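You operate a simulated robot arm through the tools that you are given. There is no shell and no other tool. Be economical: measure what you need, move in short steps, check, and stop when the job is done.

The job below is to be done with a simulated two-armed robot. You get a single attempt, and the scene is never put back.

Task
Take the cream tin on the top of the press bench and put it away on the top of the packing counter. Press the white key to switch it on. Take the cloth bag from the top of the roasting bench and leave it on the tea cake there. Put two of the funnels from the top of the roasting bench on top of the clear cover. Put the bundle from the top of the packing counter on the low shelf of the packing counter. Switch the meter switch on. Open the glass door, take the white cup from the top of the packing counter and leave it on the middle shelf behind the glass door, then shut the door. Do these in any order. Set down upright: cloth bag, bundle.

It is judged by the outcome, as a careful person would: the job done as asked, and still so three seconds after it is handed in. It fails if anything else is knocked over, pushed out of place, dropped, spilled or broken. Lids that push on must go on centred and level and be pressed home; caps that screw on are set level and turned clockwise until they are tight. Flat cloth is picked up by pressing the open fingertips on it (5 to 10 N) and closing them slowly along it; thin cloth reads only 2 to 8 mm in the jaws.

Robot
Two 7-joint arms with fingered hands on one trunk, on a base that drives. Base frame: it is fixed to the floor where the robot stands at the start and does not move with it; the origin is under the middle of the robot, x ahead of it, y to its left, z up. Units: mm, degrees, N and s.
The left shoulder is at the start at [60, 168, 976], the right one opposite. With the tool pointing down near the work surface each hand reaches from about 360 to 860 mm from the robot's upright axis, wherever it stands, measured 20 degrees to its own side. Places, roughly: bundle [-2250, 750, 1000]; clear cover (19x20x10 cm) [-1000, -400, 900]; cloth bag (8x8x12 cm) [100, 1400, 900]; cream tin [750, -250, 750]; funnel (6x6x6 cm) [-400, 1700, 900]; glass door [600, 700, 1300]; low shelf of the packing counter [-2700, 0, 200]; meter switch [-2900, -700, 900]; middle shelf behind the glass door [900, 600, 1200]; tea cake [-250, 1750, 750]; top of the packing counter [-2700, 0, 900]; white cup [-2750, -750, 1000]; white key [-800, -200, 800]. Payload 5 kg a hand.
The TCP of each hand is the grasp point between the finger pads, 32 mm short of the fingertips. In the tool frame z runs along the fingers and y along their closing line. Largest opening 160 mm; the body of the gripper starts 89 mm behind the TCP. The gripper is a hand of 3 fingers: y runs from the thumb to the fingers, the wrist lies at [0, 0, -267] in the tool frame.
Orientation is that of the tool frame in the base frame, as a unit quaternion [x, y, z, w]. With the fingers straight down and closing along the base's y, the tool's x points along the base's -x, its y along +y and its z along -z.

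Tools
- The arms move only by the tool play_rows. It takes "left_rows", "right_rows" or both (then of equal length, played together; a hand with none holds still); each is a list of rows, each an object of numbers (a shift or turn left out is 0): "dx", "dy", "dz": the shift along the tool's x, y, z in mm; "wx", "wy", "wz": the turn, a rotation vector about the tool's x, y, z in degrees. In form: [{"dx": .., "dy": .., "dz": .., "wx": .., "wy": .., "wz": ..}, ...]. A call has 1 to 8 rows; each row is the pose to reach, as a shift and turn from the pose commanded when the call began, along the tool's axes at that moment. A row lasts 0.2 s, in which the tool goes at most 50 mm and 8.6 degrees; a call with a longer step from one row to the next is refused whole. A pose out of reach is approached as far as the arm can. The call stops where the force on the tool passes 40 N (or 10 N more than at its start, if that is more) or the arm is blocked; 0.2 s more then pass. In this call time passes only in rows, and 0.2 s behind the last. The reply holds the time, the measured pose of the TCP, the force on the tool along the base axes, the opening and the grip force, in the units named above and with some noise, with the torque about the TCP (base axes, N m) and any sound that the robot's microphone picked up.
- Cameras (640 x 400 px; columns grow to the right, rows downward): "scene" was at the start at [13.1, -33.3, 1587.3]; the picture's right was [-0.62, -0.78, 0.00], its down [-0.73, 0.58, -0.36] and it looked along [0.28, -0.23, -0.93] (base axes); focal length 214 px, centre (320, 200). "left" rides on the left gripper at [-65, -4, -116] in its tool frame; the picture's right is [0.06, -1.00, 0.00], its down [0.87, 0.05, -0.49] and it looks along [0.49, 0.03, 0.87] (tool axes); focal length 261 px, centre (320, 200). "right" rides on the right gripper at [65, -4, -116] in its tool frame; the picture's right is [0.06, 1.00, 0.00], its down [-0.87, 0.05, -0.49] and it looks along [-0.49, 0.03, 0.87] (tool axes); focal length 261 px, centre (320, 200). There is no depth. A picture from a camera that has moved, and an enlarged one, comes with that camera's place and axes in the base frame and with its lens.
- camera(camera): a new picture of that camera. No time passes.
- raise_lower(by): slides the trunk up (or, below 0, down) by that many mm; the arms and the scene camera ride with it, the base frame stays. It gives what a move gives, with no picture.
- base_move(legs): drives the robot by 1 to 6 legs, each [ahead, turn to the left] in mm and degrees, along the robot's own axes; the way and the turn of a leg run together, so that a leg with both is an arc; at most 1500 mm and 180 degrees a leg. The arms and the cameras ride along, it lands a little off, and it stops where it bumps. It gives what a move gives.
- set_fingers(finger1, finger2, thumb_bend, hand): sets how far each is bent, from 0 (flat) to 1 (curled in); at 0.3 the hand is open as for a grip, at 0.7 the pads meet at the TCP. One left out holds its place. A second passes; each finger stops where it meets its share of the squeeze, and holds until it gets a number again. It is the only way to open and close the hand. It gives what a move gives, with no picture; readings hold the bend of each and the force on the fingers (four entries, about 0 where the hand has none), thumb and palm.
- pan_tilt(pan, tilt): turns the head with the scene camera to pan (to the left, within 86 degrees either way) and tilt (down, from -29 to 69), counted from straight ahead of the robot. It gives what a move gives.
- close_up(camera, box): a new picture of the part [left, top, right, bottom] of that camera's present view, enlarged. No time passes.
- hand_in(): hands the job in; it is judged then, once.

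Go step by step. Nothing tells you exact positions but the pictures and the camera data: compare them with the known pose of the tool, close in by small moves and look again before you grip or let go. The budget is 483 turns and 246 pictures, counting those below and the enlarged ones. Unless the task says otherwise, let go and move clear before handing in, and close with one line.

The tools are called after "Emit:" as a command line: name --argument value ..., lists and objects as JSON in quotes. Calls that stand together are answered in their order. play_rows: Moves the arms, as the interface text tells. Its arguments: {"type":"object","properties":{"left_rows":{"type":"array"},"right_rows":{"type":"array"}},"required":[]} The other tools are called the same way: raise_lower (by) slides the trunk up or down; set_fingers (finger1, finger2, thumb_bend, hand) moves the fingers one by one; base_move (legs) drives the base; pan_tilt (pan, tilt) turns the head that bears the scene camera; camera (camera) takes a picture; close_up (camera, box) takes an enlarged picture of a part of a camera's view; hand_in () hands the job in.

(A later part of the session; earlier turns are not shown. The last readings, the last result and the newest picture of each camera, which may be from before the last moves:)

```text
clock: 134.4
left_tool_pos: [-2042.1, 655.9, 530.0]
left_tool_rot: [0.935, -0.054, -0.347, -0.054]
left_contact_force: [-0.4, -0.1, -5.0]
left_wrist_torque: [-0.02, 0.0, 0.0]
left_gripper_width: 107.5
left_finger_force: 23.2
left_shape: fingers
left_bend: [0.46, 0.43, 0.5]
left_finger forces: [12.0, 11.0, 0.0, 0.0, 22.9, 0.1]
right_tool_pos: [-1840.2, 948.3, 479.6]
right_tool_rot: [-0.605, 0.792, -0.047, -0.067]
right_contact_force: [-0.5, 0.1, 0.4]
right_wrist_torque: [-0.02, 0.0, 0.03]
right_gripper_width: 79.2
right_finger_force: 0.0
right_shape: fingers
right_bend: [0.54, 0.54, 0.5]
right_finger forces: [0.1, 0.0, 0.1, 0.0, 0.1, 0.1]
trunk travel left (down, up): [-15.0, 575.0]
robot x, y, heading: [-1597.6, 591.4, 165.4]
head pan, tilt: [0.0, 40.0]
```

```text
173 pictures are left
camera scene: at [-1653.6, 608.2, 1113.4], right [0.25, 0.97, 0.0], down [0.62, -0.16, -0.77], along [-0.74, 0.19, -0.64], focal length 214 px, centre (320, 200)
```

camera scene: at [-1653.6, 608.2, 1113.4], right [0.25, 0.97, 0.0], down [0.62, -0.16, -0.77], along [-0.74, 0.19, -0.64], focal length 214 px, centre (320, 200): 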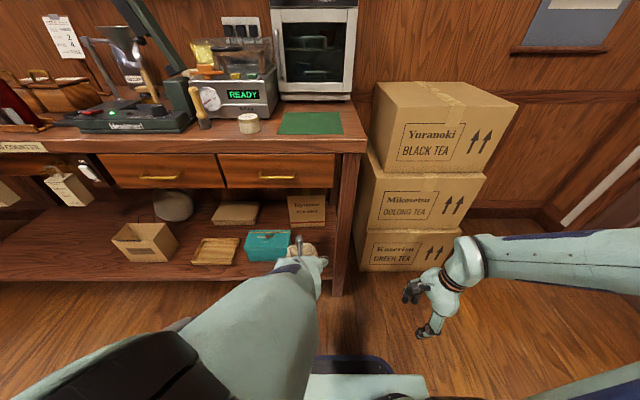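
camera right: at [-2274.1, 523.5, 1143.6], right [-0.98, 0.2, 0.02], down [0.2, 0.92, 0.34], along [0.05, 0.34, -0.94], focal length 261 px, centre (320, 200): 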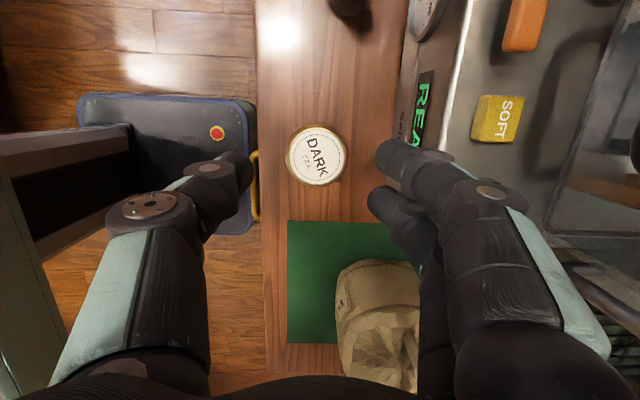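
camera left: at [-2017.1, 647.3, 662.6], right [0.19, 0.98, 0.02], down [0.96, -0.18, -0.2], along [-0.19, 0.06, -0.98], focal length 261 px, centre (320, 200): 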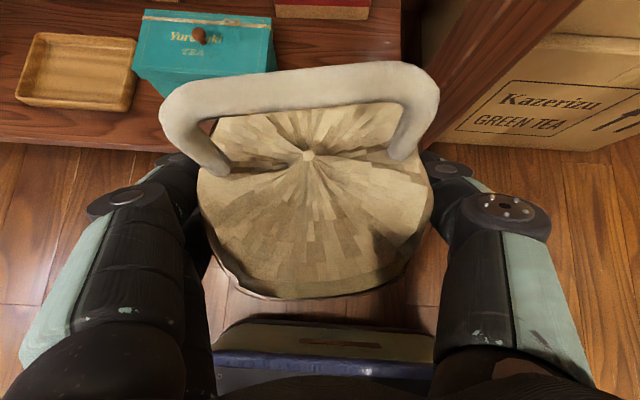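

The low shelf has a free gap between the teal box and the right leg, centred near [-2231,715]. I drive forward a little and level the hand again.

Emit:
base_move --legs '[[120, 0]]'

Emit:
play_rows --left_rows '[{"wx": 1.0, "wy": -1.9, "wz": 3.7, "dx": -2, "dz": 10}, {"wx": 2.1, "wy": -3.9, "wz": 7.5, "dx": -2, "dz": 25}]'

```text
clock: 135.6
left_tool_pos: [-2157.7, 685.2, 531.5]
left_tool_rot: [0.935, -0.055, -0.346, -0.054]
left_contact_force: [0.6, -0.3, -5.6]
left_wrist_torque: [-0.01, -0.06, 0.0]
left_gripper_width: 107.3
left_finger_force: 23.7
left_shape: fingers
left_bend: [0.46, 0.43, 0.5]
left_finger forces: [12.1, 11.0, 0.1, 0.0, 23.0, 0.0]
right_tool_pos: [-1955.4, 977.7, 479.3]
right_tool_rot: [-0.605, 0.792, -0.046, -0.068]
right_contact_force: [0.1, -0.5, 0.1]
right_wrist_torque: [-0.01, -0.02, 0.01]
right_gripper_width: 79.2
right_finger_force: 0.1
right_shape: fingers
right_bend: [0.54, 0.54, 0.5]
right_finger forces: [0.0, 0.0, 0.1, 0.1, 0.0, 0.1]
trunk travel left (down, up): [-15.0, 575.0]
robot x, y, heading: [-1713.5, 626.6, 165.5]
head pan, tilt: [0.0, 40.0]
```

```text
clock: 136.2
left_tool_pos: [-2181.9, 698.3, 516.9]
left_tool_rot: [0.916, -0.12, -0.379, -0.049]
left_contact_force: [-0.9, -0.3, -5.2]
left_wrist_torque: [0.01, -0.01, -0.01]
left_gripper_width: 107.4
left_finger_force: 22.4
left_shape: fingers
left_bend: [0.46, 0.43, 0.5]
left_finger forces: [11.9, 10.8, 0.0, 0.0, 23.0, 0.0]
left hand out of reach, approached as far as the arm can: row 1, 2
right_tool_pos: [-1957.1, 976.7, 479.9]
right_tool_rot: [-0.604, 0.792, -0.047, -0.067]
right_contact_force: [0.3, 0.9, -0.6]
right_wrist_torque: [0.02, -0.02, 0.02]
right_gripper_width: 79.1
right_finger_force: 0.1
right_shape: fingers
right_bend: [0.54, 0.54, 0.5]
right_finger forces: [0.1, 0.1, 0.0, 0.1, 0.1, 0.0]
trunk travel left (down, up): [-15.0, 575.0]
robot x, y, heading: [-1714.6, 625.1, 165.8]
head pan, tilt: [0.0, 40.0]
```

Emit:
play_rows --left_rows '[{"dx": -18, "dy": -2, "dz": 18}, {"dx": -37, "dy": -4, "dz": 37}, {"dx": -8, "dy": -4, "dz": 66}, {"dx": 22, "dy": -4, "dz": 96}, {"dx": 52, "dy": -4, "dz": 126}, {"dx": 88, "dy": -4, "dz": 158}]'

Emit:
camera --camera "left"

Emit:
camera --camera "scene"

```text
clock: 137.6
left_tool_pos: [-2230.8, 713.7, 341.3]
left_tool_rot: [0.916, -0.12, -0.379, -0.051]
left_contact_force: [0.2, 0.2, -4.9]
left_wrist_torque: [-0.01, -0.06, 0.02]
left_gripper_width: 107.8
left_finger_force: 22.6
left_shape: fingers
left_bend: [0.46, 0.43, 0.5]
left_finger forces: [11.9, 10.7, 0.0, 0.1, 22.8, 0.0]
right_tool_pos: [-1956.4, 977.9, 480.7]
right_tool_rot: [-0.604, 0.793, -0.047, -0.067]
right_contact_force: [0.6, -0.6, 0.7]
right_wrist_torque: [0.01, 0.0, -0.01]
right_gripper_width: 79.0
right_finger_force: 0.1
right_shape: fingers
right_bend: [0.54, 0.54, 0.5]
right_finger forces: [0.1, 0.1, 0.1, 0.0, 0.0, 0.0]
trunk travel left (down, up): [-15.0, 575.0]
robot x, y, heading: [-1717.6, 622.5, 165.4]
head pan, tilt: [0.0, 40.0]
```

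```text
172 pictures are left
camera left: at [-2195.7, 708.9, 470.7], right [0.3, 0.95, -0.04], down [0.92, -0.3, -0.27], along [-0.27, 0.04, -0.96], focal length 261 px, centre (320, 200)
```

left: 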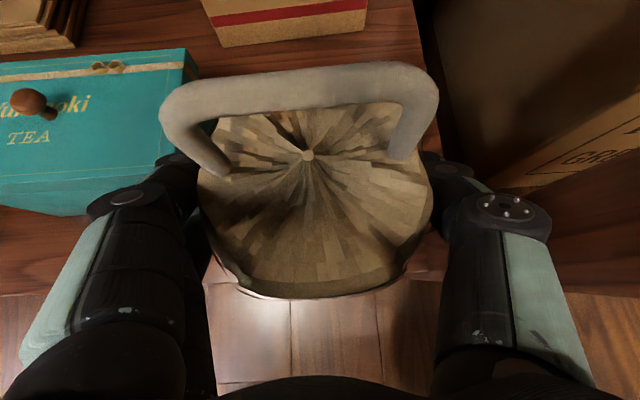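

```text
171 pictures are left
camera scene: at [-1769.5, 638.3, 1113.5], right [0.25, 0.97, 0.0], down [0.62, -0.16, -0.77], along [-0.74, 0.19, -0.64], focal length 214 px, centre (320, 200)
```

scene: 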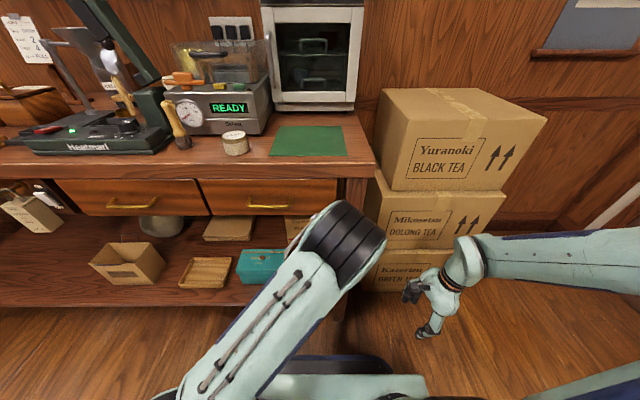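

Emit:
play_rows --left_rows '[{"dx": -16, "dz": 16}, {"dx": -32, "dz": 32}, {"dx": -11, "dz": 53}, {"dx": 3, "dz": 67}, {"dx": 17, "dz": 81}]'

Emit:
camera --camera "left"

```text
clock: 138.8
left_tool_pos: [-2273.3, 726.8, 272.7]
left_tool_rot: [0.916, -0.12, -0.38, -0.05]
left_contact_force: [-1.1, -0.6, -4.8]
left_wrist_torque: [-0.02, -0.03, 0.01]
left_gripper_width: 107.4
left_finger_force: 22.4
left_shape: fingers
left_bend: [0.46, 0.43, 0.5]
left_finger forces: [11.9, 10.8, 0.0, 0.1, 22.8, 0.0]
right_tool_pos: [-1957.4, 977.4, 480.2]
right_tool_rot: [-0.605, 0.792, -0.047, -0.067]
right_contact_force: [-0.4, -0.1, 0.0]
right_wrist_torque: [0.01, 0.04, -0.02]
right_gripper_width: 79.4
right_finger_force: 0.0
right_shape: fingers
right_bend: [0.54, 0.54, 0.5]
right_finger forces: [0.0, 0.0, 0.0, 0.1, 0.0, 0.1]
trunk travel left (down, up): [-15.0, 575.0]
robot x, y, heading: [-1716.4, 626.6, 165.4]
head pan, tilt: [0.0, 40.0]
```

```text
170 pictures are left
camera left: at [-2237.8, 721.4, 401.8], right [0.3, 0.95, -0.04], down [0.92, -0.3, -0.27], along [-0.27, 0.04, -0.96], focal length 261 px, centre (320, 200)
```

left: 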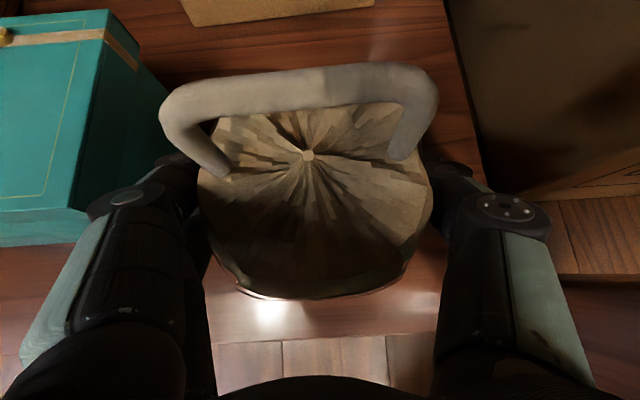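

Emit:
play_rows --left_rows '[{"dx": 8, "dz": 8}, {"dx": 14, "dz": 14}, {"dx": 20, "dz": 20}, {"dx": 25, "dz": 25}]'

```text
clock: 139.8
left_tool_pos: [-2275.1, 729.0, 242.9]
left_tool_rot: [0.914, -0.12, -0.384, -0.051]
left_contact_force: [4.5, 0.3, 34.8]
left_wrist_torque: [-0.2, 0.39, -0.11]
left_gripper_width: 107.2
left_finger_force: 23.7
left_shape: fingers
left_bend: [0.47, 0.43, 0.51]
left_finger forces: [13.3, 10.1, 0.1, 0.0, 23.5, 0.0]
right_tool_pos: [-1955.8, 976.7, 481.3]
right_tool_rot: [-0.604, 0.792, -0.047, -0.068]
right_contact_force: [-0.4, -0.2, -0.5]
right_wrist_torque: [-0.03, -0.03, -0.03]
right_gripper_width: 79.6
right_finger_force: 0.1
right_shape: fingers
right_bend: [0.54, 0.54, 0.5]
right_finger forces: [0.1, 0.0, 0.0, 0.0, 0.0, 0.0]
trunk travel left (down, up): [-15.0, 575.0]
robot x, y, heading: [-1717.7, 623.6, 165.5]
head pan, tilt: [0.0, 40.0]
```

Emit:
play_rows --left_rows '[{"dx": -4, "dz": -4}]'

Emit:
set_fingers --hand "left" --finger1 0.38 --finger2 0.37 --thumb_bend 0.42

Emit:
camera --camera "left"

```text
clock: 140.2
left_tool_pos: [-2273.7, 727.7, 245.2]
left_tool_rot: [0.916, -0.12, -0.38, -0.05]
left_contact_force: [-4.6, 3.4, 8.9]
left_wrist_torque: [-0.04, 0.25, -0.11]
left_gripper_width: 107.2
left_finger_force: 23.9
left_shape: fingers
left_bend: [0.47, 0.43, 0.51]
left_finger forces: [12.3, 10.5, 0.0, 0.0, 24.4, 0.0]
right_tool_pos: [-1955.6, 977.9, 478.7]
right_tool_rot: [-0.604, 0.792, -0.047, -0.068]
right_contact_force: [0.2, 0.4, 1.2]
right_wrist_torque: [-0.01, -0.01, 0.0]
right_gripper_width: 79.2
right_finger_force: 0.1
right_shape: fingers
right_bend: [0.54, 0.54, 0.5]
right_finger forces: [0.1, 0.1, 0.1, 0.1, 0.1, 0.0]
trunk travel left (down, up): [-15.0, 575.0]
robot x, y, heading: [-1715.3, 626.7, 165.0]
head pan, tilt: [0.0, 40.0]
```

```text
clock: 141.2
left_tool_pos: [-2273.7, 727.0, 244.5]
left_tool_rot: [0.916, -0.12, -0.38, -0.051]
left_contact_force: [-0.4, 0.4, 0.6]
left_wrist_torque: [0.0, -0.01, 0.0]
left_gripper_width: 127.4
left_finger_force: 0.0
left_shape: fingers
left_bend: [0.38, 0.37, 0.42]
left_finger forces: [0.1, 0.1, 0.0, 0.0, 0.0, 0.0]
right_tool_pos: [-1956.5, 978.3, 478.8]
right_tool_rot: [-0.604, 0.793, -0.047, -0.067]
right_contact_force: [0.2, -0.2, 0.3]
right_wrist_torque: [0.0, -0.01, -0.04]
right_gripper_width: 78.9
right_finger_force: 0.1
right_shape: fingers
right_bend: [0.54, 0.54, 0.5]
right_finger forces: [0.0, 0.0, 0.1, 0.0, 0.1, 0.0]
trunk travel left (down, up): [-15.0, 575.0]
robot x, y, heading: [-1715.6, 625.0, 165.4]
head pan, tilt: [0.0, 40.0]
```

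```text
169 pictures are left
camera left: at [-2238.0, 721.5, 373.1], right [0.3, 0.95, -0.04], down [0.92, -0.3, -0.27], along [-0.27, 0.04, -0.96], focal length 261 px, centre (320, 200)
```

left: 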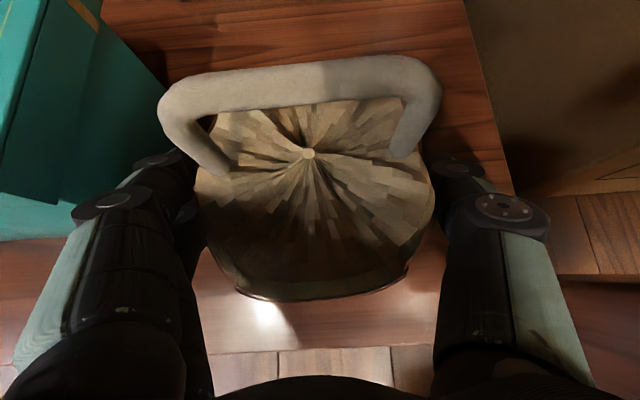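

Released and upright. I withdraw along the tool axis.

Emit:
play_rows --left_rows '[{"dz": -25}, {"dz": -50}, {"dz": -80}, {"dz": -110}, {"dz": -140}]'

Emit:
camera --camera "left"

```text
clock: 142.4
left_tool_pos: [-2177.9, 700.6, 343.2]
left_tool_rot: [0.916, -0.121, -0.38, -0.051]
left_contact_force: [0.0, 0.1, 0.6]
left_wrist_torque: [0.0, 0.0, 0.02]
left_gripper_width: 127.4
left_finger_force: 0.0
left_shape: fingers
left_bend: [0.38, 0.37, 0.42]
left_finger forces: [0.1, 0.0, 0.0, 0.1, 0.1, 0.1]
right_tool_pos: [-1956.7, 977.2, 479.4]
right_tool_rot: [-0.604, 0.793, -0.047, -0.068]
right_contact_force: [-0.2, 0.0, 0.2]
right_wrist_torque: [-0.01, -0.01, 0.0]
right_gripper_width: 79.4
right_finger_force: 0.1
right_shape: fingers
right_bend: [0.54, 0.54, 0.5]
right_finger forces: [0.0, 0.1, 0.0, 0.1, 0.1, 0.0]
trunk travel left (down, up): [-15.0, 575.0]
robot x, y, heading: [-1715.8, 625.6, 165.6]
head pan, tilt: [0.0, 40.0]
```

```text
168 pictures are left
camera left: at [-2141.4, 695.8, 472.1], right [0.3, 0.95, -0.04], down [0.92, -0.3, -0.27], along [-0.27, 0.04, -0.96], focal length 261 px, centre (320, 200)
```

left: 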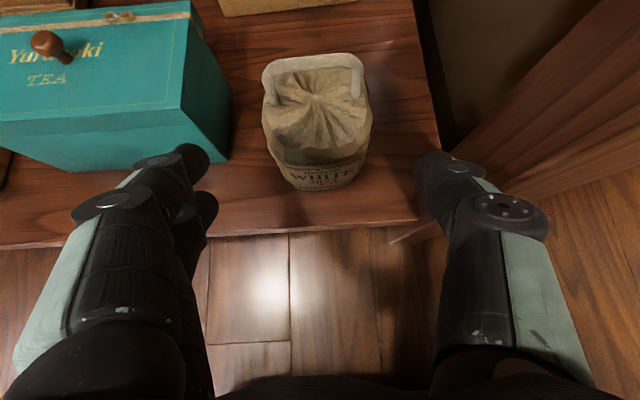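

The bundle stands on the low shelf. I back off, raise the trunk and restore the left hand's posture.

Emit:
base_move --legs '[[-120, 0]]'

Emit:
raise_lower --by 400

Emit:
raise_lower --by 110

Emit:
play_rows --left_rows '[{"dx": -25, "dz": -25, "wy": 7}, {"dx": -50, "dz": -50, "wy": 14}, {"dx": -80, "dz": -70, "wy": 21}, {"dx": -110, "dz": -90, "wy": 28}, {"dx": -135, "dy": 20, "dz": -110, "wy": 36}, {"dx": -150, "dy": 60, "dz": -125, "wy": 44}, {"dx": -150, "dy": 105, "dz": -130, "wy": 45}, {"dx": -150, "dy": 150, "dz": -130, "wy": 45}]'

Emit:
pan_tilt --pan 50 --tilt 30

Emit:
camera --camera "scene"

```text
clock: 143.7
left_tool_pos: [-2059.4, 670.8, 342.6]
left_tool_rot: [0.916, -0.121, -0.38, -0.051]
left_contact_force: [-1.0, 0.0, -0.7]
left_wrist_torque: [0.01, 0.02, 0.03]
left_gripper_width: 127.6
left_finger_force: 0.0
left_shape: fingers
left_bend: [0.38, 0.37, 0.42]
left_finger forces: [0.1, 0.1, 0.1, 0.0, 0.1, 0.1]
right_tool_pos: [-1837.5, 947.0, 479.8]
right_tool_rot: [-0.603, 0.794, -0.047, -0.068]
right_contact_force: [0.4, -0.1, -0.4]
right_wrist_torque: [0.01, 0.04, -0.02]
right_gripper_width: 79.2
right_finger_force: 0.1
right_shape: fingers
right_bend: [0.54, 0.54, 0.5]
right_finger forces: [0.0, 0.0, 0.1, 0.1, 0.0, 0.0]
trunk travel left (down, up): [-15.0, 575.0]
robot x, y, heading: [-1598.6, 591.3, 165.0]
head pan, tilt: [0.0, 40.0]
```

```text
clock: 147.5
left_tool_pos: [-2059.5, 670.9, 742.8]
left_tool_rot: [0.916, -0.121, -0.379, -0.05]
left_contact_force: [-0.5, -0.5, -0.2]
left_wrist_torque: [-0.03, 0.0, -0.01]
left_gripper_width: 127.7
left_finger_force: 0.0
left_shape: fingers
left_bend: [0.38, 0.37, 0.42]
left_finger forces: [0.0, 0.1, 0.0, 0.0, 0.0, 0.0]
right_tool_pos: [-1838.3, 947.2, 880.1]
right_tool_rot: [-0.603, 0.793, -0.046, -0.068]
right_contact_force: [-1.0, -0.2, -0.2]
right_wrist_torque: [0.0, 0.01, -0.02]
right_gripper_width: 79.1
right_finger_force: 0.1
right_shape: fingers
right_bend: [0.54, 0.54, 0.5]
right_finger forces: [0.1, 0.0, 0.0, 0.0, 0.1, 0.0]
trunk travel left (down, up): [-415.0, 175.0]
robot x, y, heading: [-1595.9, 594.4, 165.2]
head pan, tilt: [0.0, 40.0]
```

```text
clock: 148.9
left_tool_pos: [-2058.9, 671.3, 851.8]
left_tool_rot: [0.915, -0.122, -0.38, -0.051]
left_contact_force: [-0.1, 0.2, 0.8]
left_wrist_torque: [0.02, 0.03, 0.01]
left_gripper_width: 127.8
left_finger_force: 0.0
left_shape: fingers
left_bend: [0.38, 0.37, 0.42]
left_finger forces: [0.0, 0.0, 0.1, 0.0, 0.0, 0.1]
right_tool_pos: [-1837.6, 949.1, 989.7]
right_tool_rot: [-0.603, 0.793, -0.046, -0.067]
right_contact_force: [0.3, 0.9, 0.2]
right_wrist_torque: [0.01, 0.02, 0.03]
right_gripper_width: 79.0
right_finger_force: 0.0
right_shape: fingers
right_bend: [0.54, 0.54, 0.5]
right_finger forces: [0.0, 0.1, 0.1, 0.1, 0.0, 0.0]
trunk travel left (down, up): [-525.0, 65.0]
robot x, y, heading: [-1597.8, 591.3, 165.1]
head pan, tilt: [0.0, 40.0]
```

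```text
clock: 150.7
left_tool_pos: [-2115.1, 532.3, 1048.5]
left_tool_rot: [0.991, -0.131, -0.001, 0.0]
left_contact_force: [-0.3, -1.1, 0.1]
left_wrist_torque: [0.0, -0.02, 0.01]
left_gripper_width: 127.6
left_finger_force: 0.1
left_shape: fingers
left_bend: [0.38, 0.37, 0.42]
left_finger forces: [0.1, 0.0, 0.0, 0.1, 0.0, 0.0]
right_tool_pos: [-1838.6, 947.0, 990.5]
right_tool_rot: [-0.604, 0.793, -0.047, -0.067]
right_contact_force: [-0.7, -0.4, -1.3]
right_wrist_torque: [0.03, 0.02, 0.0]
right_gripper_width: 79.1
right_finger_force: 0.0
right_shape: fingers
right_bend: [0.54, 0.54, 0.5]
right_finger forces: [0.0, 0.0, 0.0, 0.0, 0.0, 0.1]
trunk travel left (down, up): [-525.0, 65.0]
robot x, y, heading: [-1599.4, 595.6, 165.4]
head pan, tilt: [0.0, 40.0]
```

```text
clock: 151.9
left_tool_pos: [-2114.7, 531.3, 1049.1]
left_tool_rot: [0.991, -0.132, 0.0, -0.001]
left_contact_force: [-0.1, -0.1, -0.7]
left_wrist_torque: [0.03, -0.01, 0.0]
left_gripper_width: 128.1
left_finger_force: 0.0
left_shape: fingers
left_bend: [0.38, 0.37, 0.42]
left_finger forces: [0.1, 0.1, 0.1, 0.0, 0.1, 0.0]
right_tool_pos: [-1836.8, 947.4, 989.2]
right_tool_rot: [-0.603, 0.793, -0.047, -0.067]
right_contact_force: [0.9, 0.4, 0.7]
right_wrist_torque: [-0.02, 0.05, -0.01]
right_gripper_width: 79.3
right_finger_force: 0.0
right_shape: fingers
right_bend: [0.54, 0.54, 0.5]
right_finger forces: [0.0, 0.0, 0.0, 0.0, 0.0, 0.1]
trunk travel left (down, up): [-525.0, 65.0]
robot x, y, heading: [-1599.7, 599.2, 165.4]
head pan, tilt: [50.0, 30.0]
```

```text
167 pictures are left
camera scene: at [-1643.8, 534.1, 1638.7], right [-0.58, 0.82, 0.0], down [0.41, 0.29, -0.87], along [-0.71, -0.5, -0.5], focal length 214 px, centre (320, 200)
```

scene: 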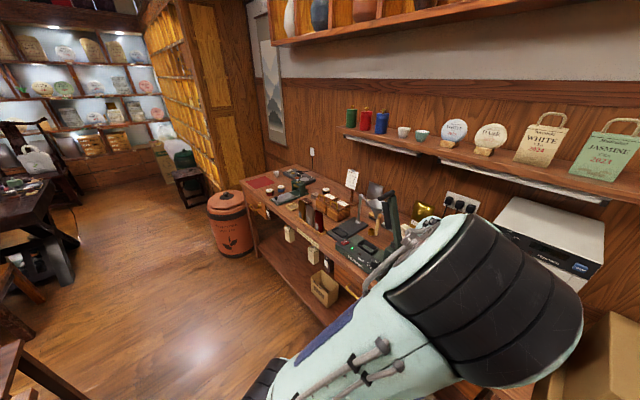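

Emit:
play_rows --left_rows '[{"dx": 45, "dy": 15}, {"dx": 90, "dy": 30}, {"dx": 135, "dy": 45}, {"dx": 170, "dy": 60}]'

Emit:
base_move --legs '[[0, 92], [1400, 0], [0, -92]]'

Emit:
pan_tilt --pan 0 --tilt 35

Emit:
camera --camera "scene"

```text
clock: 152.9
left_tool_pos: [-1965.2, 427.8, 1049.0]
left_tool_rot: [0.991, -0.132, -0.001, -0.002]
left_contact_force: [0.5, 0.0, -0.2]
left_wrist_torque: [0.03, 0.01, 0.0]
left_gripper_width: 127.9
left_finger_force: 0.1
left_shape: fingers
left_bend: [0.38, 0.37, 0.42]
left_finger forces: [0.0, 0.0, 0.0, 0.0, 0.0, 0.0]
right_tool_pos: [-1837.3, 947.3, 989.7]
right_tool_rot: [-0.602, 0.794, -0.046, -0.067]
right_contact_force: [0.0, -0.4, 0.5]
right_wrist_torque: [0.03, 0.02, 0.02]
right_gripper_width: 79.0
right_finger_force: 0.0
right_shape: fingers
right_bend: [0.54, 0.54, 0.5]
right_finger forces: [0.0, 0.0, 0.0, 0.0, 0.0, 0.0]
trunk travel left (down, up): [-525.0, 65.0]
robot x, y, heading: [-1596.6, 591.3, 165.2]
head pan, tilt: [50.0, 30.0]
```

```text
clock: 168.0
left_tool_pos: [-2274.5, -962.4, 1049.1]
left_tool_rot: [0.993, -0.121, -0.001, 0.0]
left_contact_force: [0.7, 0.0, 0.6]
left_wrist_torque: [0.0, 0.03, -0.01]
left_gripper_width: 127.6
left_finger_force: 0.1
left_shape: fingers
left_bend: [0.38, 0.37, 0.42]
left_finger forces: [0.1, 0.0, 0.0, 0.1, 0.1, 0.0]
right_tool_pos: [-2156.2, -440.1, 989.8]
right_tool_rot: [-0.611, 0.787, -0.047, -0.067]
right_contact_force: [0.2, -0.7, 0.2]
right_wrist_torque: [0.0, -0.05, 0.01]
right_gripper_width: 79.0
right_finger_force: 0.0
right_shape: fingers
right_bend: [0.54, 0.54, 0.5]
right_finger forces: [0.0, 0.0, 0.1, 0.0, 0.1, 0.1]
trunk travel left (down, up): [-525.0, 65.0]
robot x, y, heading: [-1910.5, -790.4, 166.4]
head pan, tilt: [50.0, 30.0]
```

```text
clock: 169.2
left_tool_pos: [-2274.8, -962.3, 1049.8]
left_tool_rot: [0.993, -0.122, -0.001, -0.001]
left_contact_force: [0.4, -0.1, -0.1]
left_wrist_torque: [0.02, 0.0, 0.0]
left_gripper_width: 128.0
left_finger_force: 0.1
left_shape: fingers
left_bend: [0.38, 0.37, 0.42]
left_finger forces: [0.1, 0.0, 0.1, 0.1, 0.0, 0.1]
right_tool_pos: [-2156.6, -440.8, 990.9]
right_tool_rot: [-0.611, 0.787, -0.047, -0.067]
right_contact_force: [-0.5, 0.0, 0.6]
right_wrist_torque: [0.03, 0.03, 0.03]
right_gripper_width: 79.2
right_finger_force: 0.1
right_shape: fingers
right_bend: [0.54, 0.54, 0.5]
right_finger forces: [0.0, 0.1, 0.0, 0.1, 0.1, 0.0]
trunk travel left (down, up): [-525.0, 65.0]
robot x, y, heading: [-1909.5, -787.7, 165.9]
head pan, tilt: [0.0, 35.0]
```

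```text
166 pictures are left
camera scene: at [-1967.6, -775.8, 1631.0], right [0.24, 0.97, 0.0], down [0.56, -0.14, -0.82], along [-0.8, 0.19, -0.57], focal length 214 px, centre (320, 200)
```

scene: 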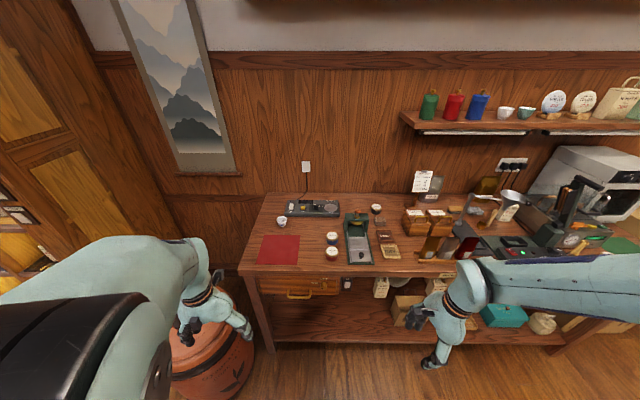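

Emit:
close_up --camera "scene" --box '[240, 180, 400, 280]'

```text
4.00 times, centred on (320, 230) of scene
camera zoom: at [-1967.6, -775.8, 1631.0], right [0.24, 0.97, 0.0], down [0.56, -0.14, -0.82], along [-0.8, 0.19, -0.57], focal length 858 px, centre (320, 80)
```

zoom: 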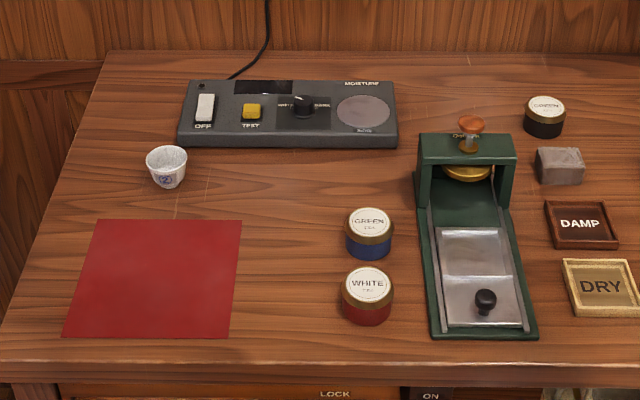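

The meter has a white rocker switch marked OFF at about [-2958,-710,905]; the white cup stands at about [-2834,-776]. I drive closer.

Emit:
base_move --legs '[[225, 0]]'

Emit:
set_fingers --hand "left" --finger1 0.72 --finger2 0.72 --thumb_bend 0.72

Emit:
play_rows --left_rows '[{"dx": -45}, {"dx": -90}, {"dx": -135, "dy": -10}, {"dx": -180, "dy": -15}, {"dx": -225, "dy": -20}, {"dx": -270, "dy": -25}, {"dx": -315, "dy": -30}, {"dx": -350, "dy": -30}]'

Emit:
camera --camera "left"

```text
clock: 170.9
left_tool_pos: [-2495.9, -907.9, 1048.6]
left_tool_rot: [0.992, -0.124, 0.0, 0.0]
left_contact_force: [-0.4, -0.1, -0.6]
left_wrist_torque: [-0.03, -0.01, 0.02]
left_gripper_width: 128.1
left_finger_force: 0.2
left_shape: fingers
left_bend: [0.38, 0.37, 0.42]
left_finger forces: [0.1, 0.1, 0.1, 0.1, 0.1, 0.0]
right_tool_pos: [-2378.0, -386.1, 989.6]
right_tool_rot: [-0.61, 0.788, -0.048, -0.067]
right_contact_force: [0.6, 1.2, -0.5]
right_wrist_torque: [0.0, -0.01, 0.01]
right_gripper_width: 79.2
right_finger_force: 0.0
right_shape: fingers
right_bend: [0.54, 0.54, 0.5]
right_finger forces: [0.1, 0.1, 0.0, 0.0, 0.1, 0.0]
trunk travel left (down, up): [-525.0, 65.0]
robot x, y, heading: [-2133.0, -737.5, 166.4]
head pan, tilt: [0.0, 35.0]
```

```text
clock: 171.9
left_tool_pos: [-2495.6, -907.4, 1049.9]
left_tool_rot: [0.992, -0.123, -0.001, 0.0]
left_contact_force: [0.4, -0.8, -0.3]
left_wrist_torque: [0.0, -0.04, -0.03]
left_gripper_width: 6.5
left_finger_force: 0.1
left_shape: fingers
left_bend: [0.72, 0.72, 0.72]
left_finger forces: [0.0, 0.1, 0.0, 0.1, 0.0, 0.1]
right_tool_pos: [-2376.6, -385.4, 990.1]
right_tool_rot: [-0.611, 0.788, -0.048, -0.067]
right_contact_force: [-0.2, -0.6, -0.2]
right_wrist_torque: [-0.02, 0.02, -0.01]
right_gripper_width: 79.3
right_finger_force: 0.0
right_shape: fingers
right_bend: [0.54, 0.54, 0.5]
right_finger forces: [0.1, 0.0, 0.0, 0.1, 0.0, 0.0]
trunk travel left (down, up): [-525.0, 65.0]
robot x, y, heading: [-2131.2, -730.9, 166.0]
head pan, tilt: [0.0, 35.0]
```

```text
clock: 173.7
left_tool_pos: [-2783.6, -806.5, 1049.7]
left_tool_rot: [0.992, -0.124, -0.001, -0.002]
left_contact_force: [-0.8, -0.6, -0.3]
left_wrist_torque: [0.0, -0.02, 0.0]
left_gripper_width: 6.6
left_finger_force: 0.1
left_shape: fingers
left_bend: [0.72, 0.72, 0.72]
left_finger forces: [0.1, 0.0, 0.0, 0.0, 0.0, 0.1]
left hand out of reach, approached as far as the arm can: row 7, 8
right_tool_pos: [-2377.6, -385.6, 989.8]
right_tool_rot: [-0.61, 0.788, -0.048, -0.067]
right_contact_force: [0.5, -0.2, 0.5]
right_wrist_torque: [0.02, -0.02, -0.03]
right_gripper_width: 79.2
right_finger_force: 0.0
right_shape: fingers
right_bend: [0.54, 0.54, 0.5]
right_finger forces: [0.1, 0.1, 0.0, 0.1, 0.0, 0.0]
trunk travel left (down, up): [-525.0, 65.0]
robot x, y, heading: [-2128.7, -733.4, 166.2]
head pan, tilt: [0.0, 35.0]
```

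```text
164 pictures are left
camera left: at [-2846.5, -787.2, 1167.0], right [0.3, 0.95, 0.0], down [0.83, -0.27, 0.49], along [0.47, -0.15, -0.87], focal length 261 px, centre (320, 200)
```

left: 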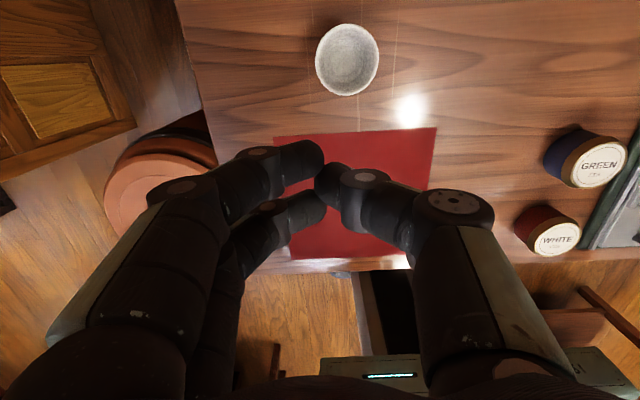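

The straight-down reach is short here, so I pitch the left hand forward 40° and bring it over the switch.

Emit:
play_rows --left_rows '[{"wy": -8}, {"wy": -16}, {"wy": -24}, {"wy": -32}, {"wy": -40}]'

Emit:
camera --camera "left"

```text
clock: 174.9
left_tool_pos: [-2783.2, -807.6, 1048.9]
left_tool_rot: [0.932, -0.118, -0.339, -0.041]
left_contact_force: [-0.2, -0.3, 0.4]
left_wrist_torque: [0.0, -0.02, 0.02]
left_gripper_width: 6.7
left_finger_force: 0.1
left_shape: fingers
left_bend: [0.72, 0.72, 0.72]
left_finger forces: [0.0, 0.0, 0.1, 0.0, 0.0, 0.0]
right_tool_pos: [-2377.8, -385.9, 989.2]
right_tool_rot: [-0.61, 0.788, -0.047, -0.067]
right_contact_force: [0.4, 0.1, -0.4]
right_wrist_torque: [-0.03, 0.02, 0.0]
right_gripper_width: 79.1
right_finger_force: 0.2
right_shape: fingers
right_bend: [0.54, 0.54, 0.5]
right_finger forces: [0.0, 0.0, 0.0, 0.0, 0.0, 0.1]
trunk travel left (down, up): [-525.0, 65.0]
robot x, y, heading: [-2129.9, -732.7, 166.2]
head pan, tilt: [0.0, 35.0]
```

```text
163 pictures are left
camera left: at [-2757.9, -809.2, 1181.1], right [0.29, 0.96, -0.04], down [0.94, -0.29, -0.18], along [-0.19, 0.01, -0.98], focal length 261 px, centre (320, 200)
```

left: 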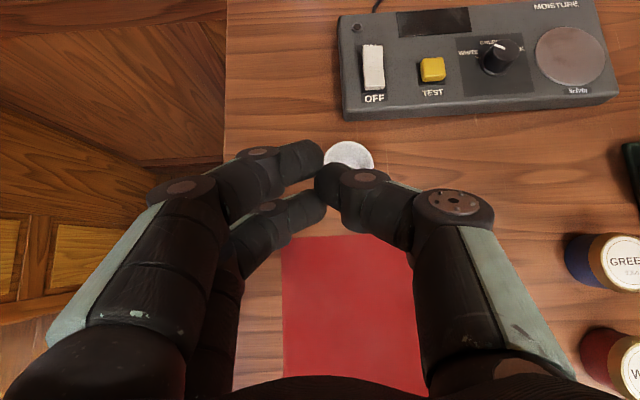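

Emit:
close_up --camera "left" --box '[330, 0, 480, 110]'

```text
3.64 times, centred on (405, 55) of left
camera zoom: at [-2757.9, -809.2, 1181.1], right [0.29, 0.96, -0.04], down [0.94, -0.29, -0.18], along [-0.19, 0.01, -0.98], focal length 948 px, centre (11, 727)
```

zoom: 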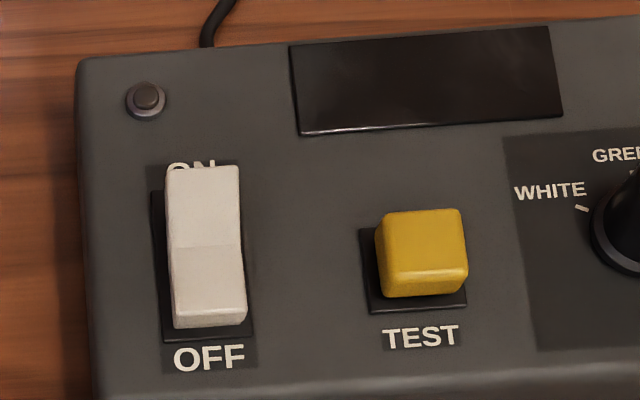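

The rocker must be pressed at its far (ON) end. I curl the two fingers away so only the thumb tip presses.

Emit:
set_fingers --hand "left" --finger1 1.0 --finger2 1.0 --thumb_bend 0.62

Emit:
camera --camera "left"

```text
clock: 175.9
left_tool_pos: [-2783.4, -806.8, 1049.3]
left_tool_rot: [0.932, -0.116, -0.34, -0.043]
left_contact_force: [-0.5, 0.4, 0.0]
left_wrist_torque: [-0.02, -0.01, 0.0]
left_gripper_width: 49.4
left_finger_force: 0.0
left_shape: fingers
left_bend: [1.0, 1.0, 0.62]
left_finger forces: [0.0, 0.0, 0.0, 0.0, 0.0, 0.0]
right_tool_pos: [-2377.2, -385.0, 989.7]
right_tool_rot: [-0.611, 0.787, -0.048, -0.067]
right_contact_force: [-0.3, -0.2, -0.2]
right_wrist_torque: [0.03, 0.01, 0.0]
right_gripper_width: 79.1
right_finger_force: 0.0
right_shape: fingers
right_bend: [0.54, 0.54, 0.5]
right_finger forces: [0.1, 0.0, 0.1, 0.1, 0.0, 0.0]
trunk travel left (down, up): [-525.0, 65.0]
robot x, y, heading: [-2133.0, -737.3, 166.4]
head pan, tilt: [0.0, 35.0]
```

```text
161 pictures are left
camera left: at [-2758.6, -809.4, 1181.5], right [0.29, 0.96, -0.04], down [0.94, -0.29, -0.18], along [-0.19, 0.02, -0.98], focal length 261 px, centre (320, 200)
```

left: 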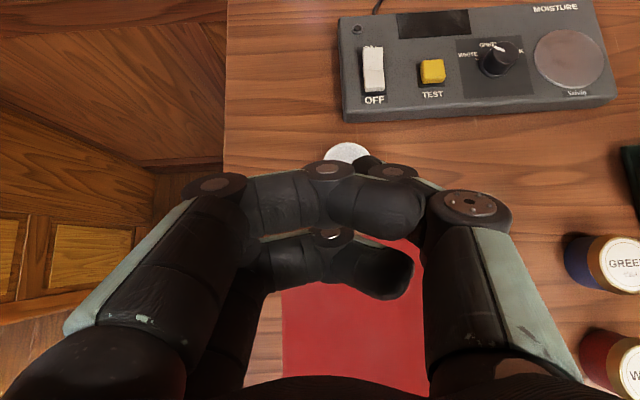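

Emit:
play_rows --left_rows '[{"dx": -25, "dy": -9, "dz": 30}, {"dx": -50, "dy": -18, "dz": 62}, {"dx": -72, "dy": -26, "dz": 95}, {"dx": -90, "dy": -33, "dz": 126}]'

Emit:
camera --camera "left"

Emit:
close_up --camera "scene" --box '[200, 150, 360, 300]'

```text
clock: 176.9
left_tool_pos: [-2919.9, -737.5, 1010.7]
left_tool_rot: [0.932, -0.115, -0.34, -0.042]
left_contact_force: [-0.9, -0.6, -0.2]
left_wrist_torque: [0.01, 0.01, 0.03]
left_gripper_width: 49.6
left_finger_force: 0.0
left_shape: fingers
left_bend: [1.0, 1.0, 0.62]
left_finger forces: [0.1, 0.0, 0.1, 0.0, 0.0, 0.1]
right_tool_pos: [-2378.1, -384.8, 989.7]
right_tool_rot: [-0.61, 0.788, -0.047, -0.067]
right_contact_force: [-0.3, 1.0, 0.6]
right_wrist_torque: [0.0, 0.04, -0.01]
right_gripper_width: 79.1
right_finger_force: 0.1
right_shape: fingers
right_bend: [0.54, 0.54, 0.5]
right_finger forces: [0.0, 0.0, 0.0, 0.0, 0.0, 0.0]
trunk travel left (down, up): [-525.0, 65.0]
robot x, y, heading: [-2134.3, -730.7, 166.4]
head pan, tilt: [0.0, 35.0]
```

```text
160 pictures are left
camera left: at [-2896.6, -740.1, 1142.7], right [0.29, 0.96, -0.04], down [0.94, -0.29, -0.18], along [-0.19, 0.02, -0.98], focal length 261 px, centre (320, 200)
```

left: 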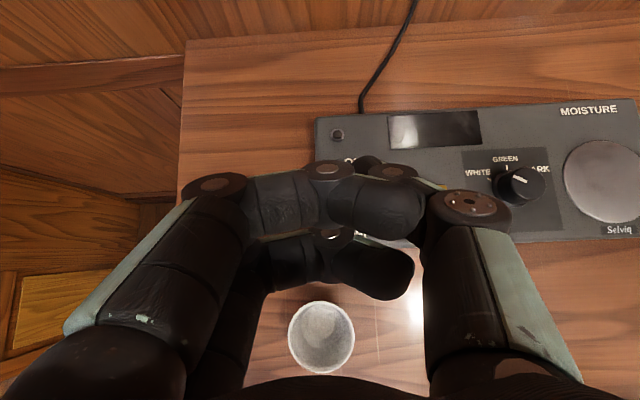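

```text
2.67 times, centred on (280, 225) of scene
camera zoom: at [-2189.9, -721.3, 1630.9], right [0.24, 0.97, 0.0], down [0.56, -0.14, -0.82], along [-0.8, 0.19, -0.57], focal length 572 px, centre (427, 133)
```

zoom: 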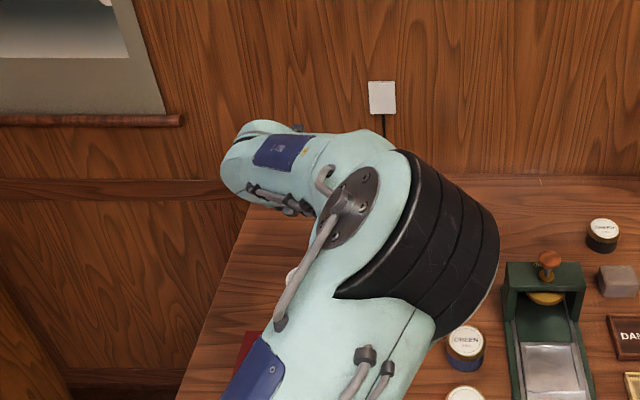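

Emit:
play_rows --left_rows '[{"dx": 8, "dz": 19}, {"dx": 15, "dz": 27}, {"dx": 18, "dz": 31}, {"dx": 21, "dz": 34}, {"dx": 24, "dz": 38}]'

```text
clock: 178.1
left_tool_pos: [-2925.7, -736.3, 966.8]
left_tool_rot: [0.932, -0.114, -0.341, -0.043]
left_contact_force: [-0.3, 0.3, -0.1]
left_wrist_torque: [-0.01, 0.0, 0.0]
left_gripper_width: 49.5
left_finger_force: 0.0
left_shape: fingers
left_bend: [1.0, 1.0, 0.62]
left_finger forces: [0.1, 0.0, 0.0, 0.1, 0.0, 0.1]
right_tool_pos: [-2378.7, -386.2, 989.9]
right_tool_rot: [-0.611, 0.788, -0.048, -0.067]
right_contact_force: [-0.5, 0.1, 0.5]
right_wrist_torque: [0.03, 0.02, 0.0]
right_gripper_width: 79.2
right_finger_force: 0.1
right_shape: fingers
right_bend: [0.54, 0.54, 0.5]
right_finger forces: [0.1, 0.1, 0.0, 0.0, 0.0, 0.0]
trunk travel left (down, up): [-525.0, 65.0]
robot x, y, heading: [-2136.3, -736.6, 166.2]
head pan, tilt: [0.0, 35.0]
```

Emit:
camera --camera "left"

```text
158 pictures are left
camera left: at [-2901.4, -738.9, 1098.4], right [0.29, 0.96, -0.04], down [0.94, -0.29, -0.18], along [-0.19, 0.02, -0.98], focal length 261 px, centre (320, 200)
```

left: 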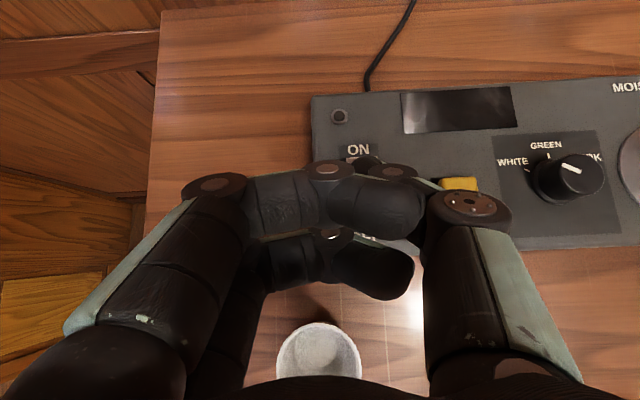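

Emit:
play_rows --left_rows '[{"dx": 2, "dy": 4, "dz": 4}, {"dx": 4, "dy": 4, "dz": 7}, {"dx": 6, "dy": 4, "dz": 9}, {"dx": 8, "dy": 4, "dz": 12}, {"dx": 10, "dy": 4, "dz": 14}]'

```text
clock: 179.3
left_tool_pos: [-2923.2, -738.6, 954.1]
left_tool_rot: [0.932, -0.115, -0.341, -0.043]
left_contact_force: [-0.2, -0.1, 9.4]
left_wrist_torque: [0.32, 0.1, -0.04]
left_gripper_width: 49.5
left_finger_force: 4.6
left_shape: fingers
left_bend: [1.0, 1.0, 0.62]
left_finger forces: [0.0, 0.0, 0.0, 0.0, 9.0, 0.0]
left hand out of reach, approached as far as the arm can: row 4, 5
right_tool_pos: [-2377.6, -386.2, 990.9]
right_tool_rot: [-0.611, 0.788, -0.048, -0.067]
right_contact_force: [-0.2, 1.3, 0.0]
right_wrist_torque: [0.01, 0.06, -0.01]
right_gripper_width: 79.3
right_finger_force: 0.1
right_shape: fingers
right_bend: [0.54, 0.54, 0.5]
right_finger forces: [0.0, 0.1, 0.1, 0.1, 0.0, 0.0]
trunk travel left (down, up): [-525.0, 65.0]
robot x, y, heading: [-2128.7, -735.2, 166.3]
head pan, tilt: [0.0, 35.0]
```

Emit:
play_rows --left_rows '[{"dx": -15, "dz": -15}, {"dx": 10, "dz": -45}, {"dx": 40, "dz": -80}, {"dx": 75, "dz": -105}]'

Emit:
camera --camera "left"

```text
clock: 180.3
left_tool_pos: [-2801.9, -771.4, 982.2]
left_tool_rot: [0.932, -0.115, -0.34, -0.042]
left_contact_force: [0.5, 0.8, 0.3]
left_wrist_torque: [-0.02, 0.04, 0.02]
left_gripper_width: 49.6
left_finger_force: 0.1
left_shape: fingers
left_bend: [1.0, 1.0, 0.62]
left_finger forces: [0.0, 0.1, 0.0, 0.0, 0.1, 0.0]
right_tool_pos: [-2377.8, -385.5, 989.5]
right_tool_rot: [-0.61, 0.788, -0.047, -0.067]
right_contact_force: [0.3, -0.2, -0.8]
right_wrist_torque: [0.01, 0.0, 0.0]
right_gripper_width: 79.0
right_finger_force: 0.0
right_shape: fingers
right_bend: [0.54, 0.54, 0.5]
right_finger forces: [0.0, 0.0, 0.0, 0.1, 0.0, 0.0]
trunk travel left (down, up): [-525.0, 65.0]
robot x, y, heading: [-2128.0, -735.7, 166.3]
head pan, tilt: [0.0, 35.0]
```

```text
157 pictures are left
camera left: at [-2776.5, -772.5, 1115.3], right [0.29, 0.96, -0.04], down [0.94, -0.29, -0.18], along [-0.19, 0.02, -0.98], focal length 261 px, centre (320, 200)
```

left: 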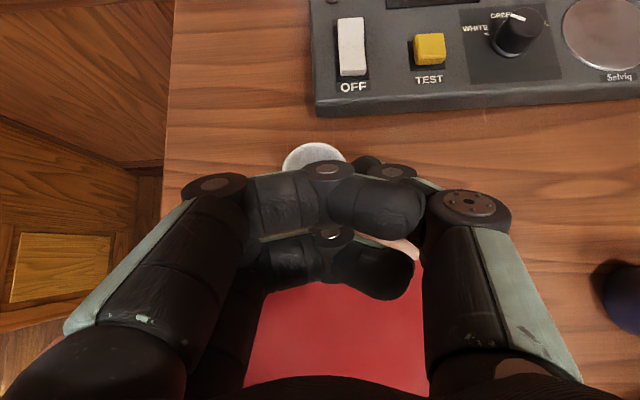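

No click: the press was at the edge of my reach. I raise the hand, move the base nearer and try again.

Emit:
play_rows --left_rows '[{"dx": -20, "dz": -25}, {"dx": -40, "dz": -48}]'

Emit:
base_move --legs '[[70, 0]]'

Emit:
camera --camera "left"

```text
clock: 180.9
left_tool_pos: [-2802.8, -770.5, 1045.8]
left_tool_rot: [0.933, -0.115, -0.34, -0.043]
left_contact_force: [-0.8, -0.6, 0.5]
left_wrist_torque: [0.02, -0.02, -0.01]
left_gripper_width: 49.7
left_finger_force: 0.0
left_shape: fingers
left_bend: [1.0, 1.0, 0.62]
left_finger forces: [0.1, 0.0, 0.0, 0.0, 0.1, 0.0]
right_tool_pos: [-2377.9, -387.0, 989.6]
right_tool_rot: [-0.611, 0.787, -0.048, -0.066]
right_contact_force: [-0.3, -0.9, 0.7]
right_wrist_torque: [-0.01, -0.02, 0.03]
right_gripper_width: 79.2
right_finger_force: 0.1
right_shape: fingers
right_bend: [0.54, 0.54, 0.5]
right_finger forces: [0.0, 0.1, 0.0, 0.0, 0.0, 0.0]
trunk travel left (down, up): [-525.0, 65.0]
robot x, y, heading: [-2131.8, -736.1, 166.5]
head pan, tilt: [0.0, 35.0]
```

```text
clock: 181.9
left_tool_pos: [-2872.3, -751.5, 1045.6]
left_tool_rot: [0.932, -0.116, -0.34, -0.043]
left_contact_force: [-1.1, -0.4, -0.5]
left_wrist_torque: [0.0, -0.04, 0.02]
left_gripper_width: 49.7
left_finger_force: 0.0
left_shape: fingers
left_bend: [1.0, 1.0, 0.62]
left_finger forces: [0.0, 0.0, 0.1, 0.0, 0.0, 0.0]
right_tool_pos: [-2448.0, -369.2, 989.9]
right_tool_rot: [-0.61, 0.788, -0.047, -0.067]
right_contact_force: [-0.6, 0.3, -0.6]
right_wrist_torque: [-0.02, -0.05, 0.0]
right_gripper_width: 78.6
right_finger_force: 0.1
right_shape: fingers
right_bend: [0.54, 0.54, 0.5]
right_finger forces: [0.0, 0.0, 0.0, 0.1, 0.0, 0.0]
trunk travel left (down, up): [-525.0, 65.0]
robot x, y, heading: [-2198.1, -720.3, 166.3]
head pan, tilt: [0.0, 35.0]
```

```text
156 pictures are left
camera left: at [-2848.2, -754.8, 1177.3], right [0.29, 0.96, -0.04], down [0.94, -0.29, -0.18], along [-0.19, 0.02, -0.98], focal length 261 px, centre (320, 200)
```

left: 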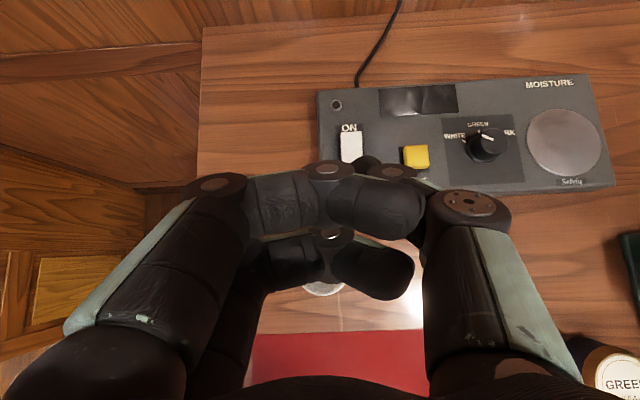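

Emit:
set_fingers --hand "left" --finger1 0.25 --finger2 0.25 --thumb_bend 0.66

Emit:
camera --camera "left"

```text
clock: 182.9
left_tool_pos: [-2872.6, -752.6, 1046.2]
left_tool_rot: [0.932, -0.115, -0.34, -0.043]
left_contact_force: [0.8, -0.3, -0.2]
left_wrist_torque: [0.02, -0.03, -0.01]
left_gripper_width: 102.2
left_finger_force: 0.1
left_shape: fingers
left_bend: [0.25, 0.25, 0.66]
left_finger forces: [0.0, 0.1, 0.0, 0.0, 0.1, 0.0]
right_tool_pos: [-2446.1, -369.8, 990.2]
right_tool_rot: [-0.61, 0.788, -0.047, -0.067]
right_contact_force: [0.1, 0.8, 0.5]
right_wrist_torque: [0.0, -0.01, 0.02]
right_gripper_width: 79.2
right_finger_force: 0.0
right_shape: fingers
right_bend: [0.54, 0.54, 0.5]
right_finger forces: [0.1, 0.0, 0.0, 0.0, 0.1, 0.1]
trunk travel left (down, up): [-525.0, 65.0]
robot x, y, heading: [-2198.0, -719.1, 166.1]
head pan, tilt: [0.0, 35.0]
```

```text
155 pictures are left
camera left: at [-2846.8, -755.2, 1178.2], right [0.29, 0.96, -0.04], down [0.94, -0.29, -0.18], along [-0.19, 0.02, -0.98], focal length 261 px, centre (320, 200)
```

left: 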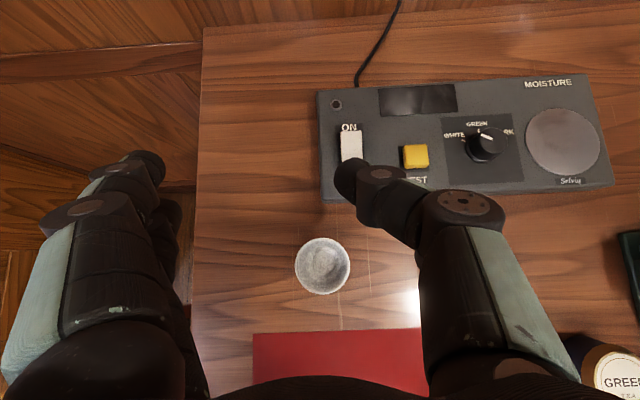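

Emit:
play_rows --left_rows '[{"dx": -12, "dy": -4, "dz": 30}, {"dx": -15, "dy": -8, "dz": 60}, {"dx": -3, "dy": -11, "dz": 96}]'

Emit:
camera --camera "left"

```text
clock: 183.7
left_tool_pos: [-2931.9, -727.3, 975.3]
left_tool_rot: [0.932, -0.115, -0.341, -0.042]
left_contact_force: [0.1, -0.2, -0.4]
left_wrist_torque: [0.04, 0.0, 0.01]
left_gripper_width: 102.4
left_finger_force: 0.0
left_shape: fingers
left_bend: [0.25, 0.25, 0.66]
left_finger forces: [0.1, 0.0, 0.1, 0.1, 0.0, 0.0]
right_tool_pos: [-2445.9, -368.2, 988.2]
right_tool_rot: [-0.61, 0.788, -0.048, -0.066]
right_contact_force: [-0.9, -0.3, 0.1]
right_wrist_torque: [0.0, 0.02, 0.01]
right_gripper_width: 79.5
right_finger_force: 0.0
right_shape: fingers
right_bend: [0.54, 0.54, 0.5]
right_finger forces: [0.1, 0.0, 0.0, 0.0, 0.0, 0.1]
trunk travel left (down, up): [-525.0, 65.0]
robot x, y, heading: [-2197.1, -720.0, 166.4]
head pan, tilt: [0.0, 35.0]
```

```text
154 pictures are left
camera left: at [-2907.3, -729.0, 1106.7], right [0.29, 0.96, -0.04], down [0.94, -0.29, -0.18], along [-0.19, 0.02, -0.98], focal length 261 px, centre (320, 200)
```

left: 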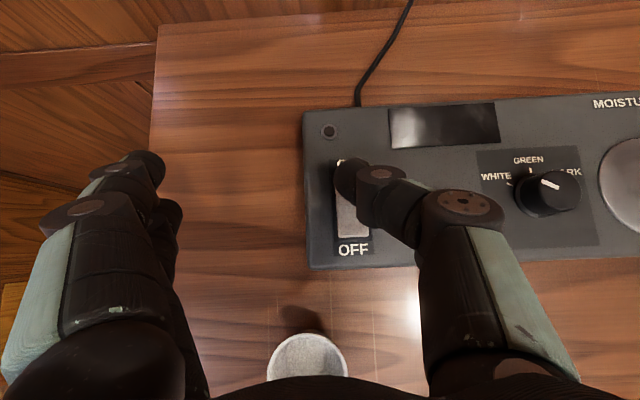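

Emit:
play_rows --left_rows '[{"dx": 5, "dz": 6}, {"dx": 9, "dz": 11}, {"dx": 12, "dz": 14}, {"dx": 15, "dz": 18}, {"dx": 18, "dz": 21}]'

```text
clock: 184.9
left_tool_pos: [-2931.1, -725.0, 951.6]
left_tool_rot: [0.931, -0.115, -0.343, -0.044]
left_contact_force: [1.2, 2.8, 22.7]
left_wrist_torque: [0.65, 0.27, -0.09]
left_gripper_width: 100.7
left_finger_force: 11.8
left_shape: fingers
left_bend: [0.25, 0.25, 0.67]
left_finger forces: [0.1, 0.0, 0.2, 0.0, 23.4, 0.1]
right_tool_pos: [-2446.2, -369.0, 989.0]
right_tool_rot: [-0.61, 0.788, -0.048, -0.067]
right_contact_force: [-0.6, 0.2, 0.6]
right_wrist_torque: [0.0, 0.0, -0.03]
right_gripper_width: 79.2
right_finger_force: 0.0
right_shape: fingers
right_bend: [0.54, 0.54, 0.5]
right_finger forces: [0.1, 0.1, 0.0, 0.1, 0.1, 0.0]
trunk travel left (down, up): [-525.0, 65.0]
robot x, y, heading: [-2199.6, -716.6, 166.1]
head pan, tilt: [0.0, 35.0]
```

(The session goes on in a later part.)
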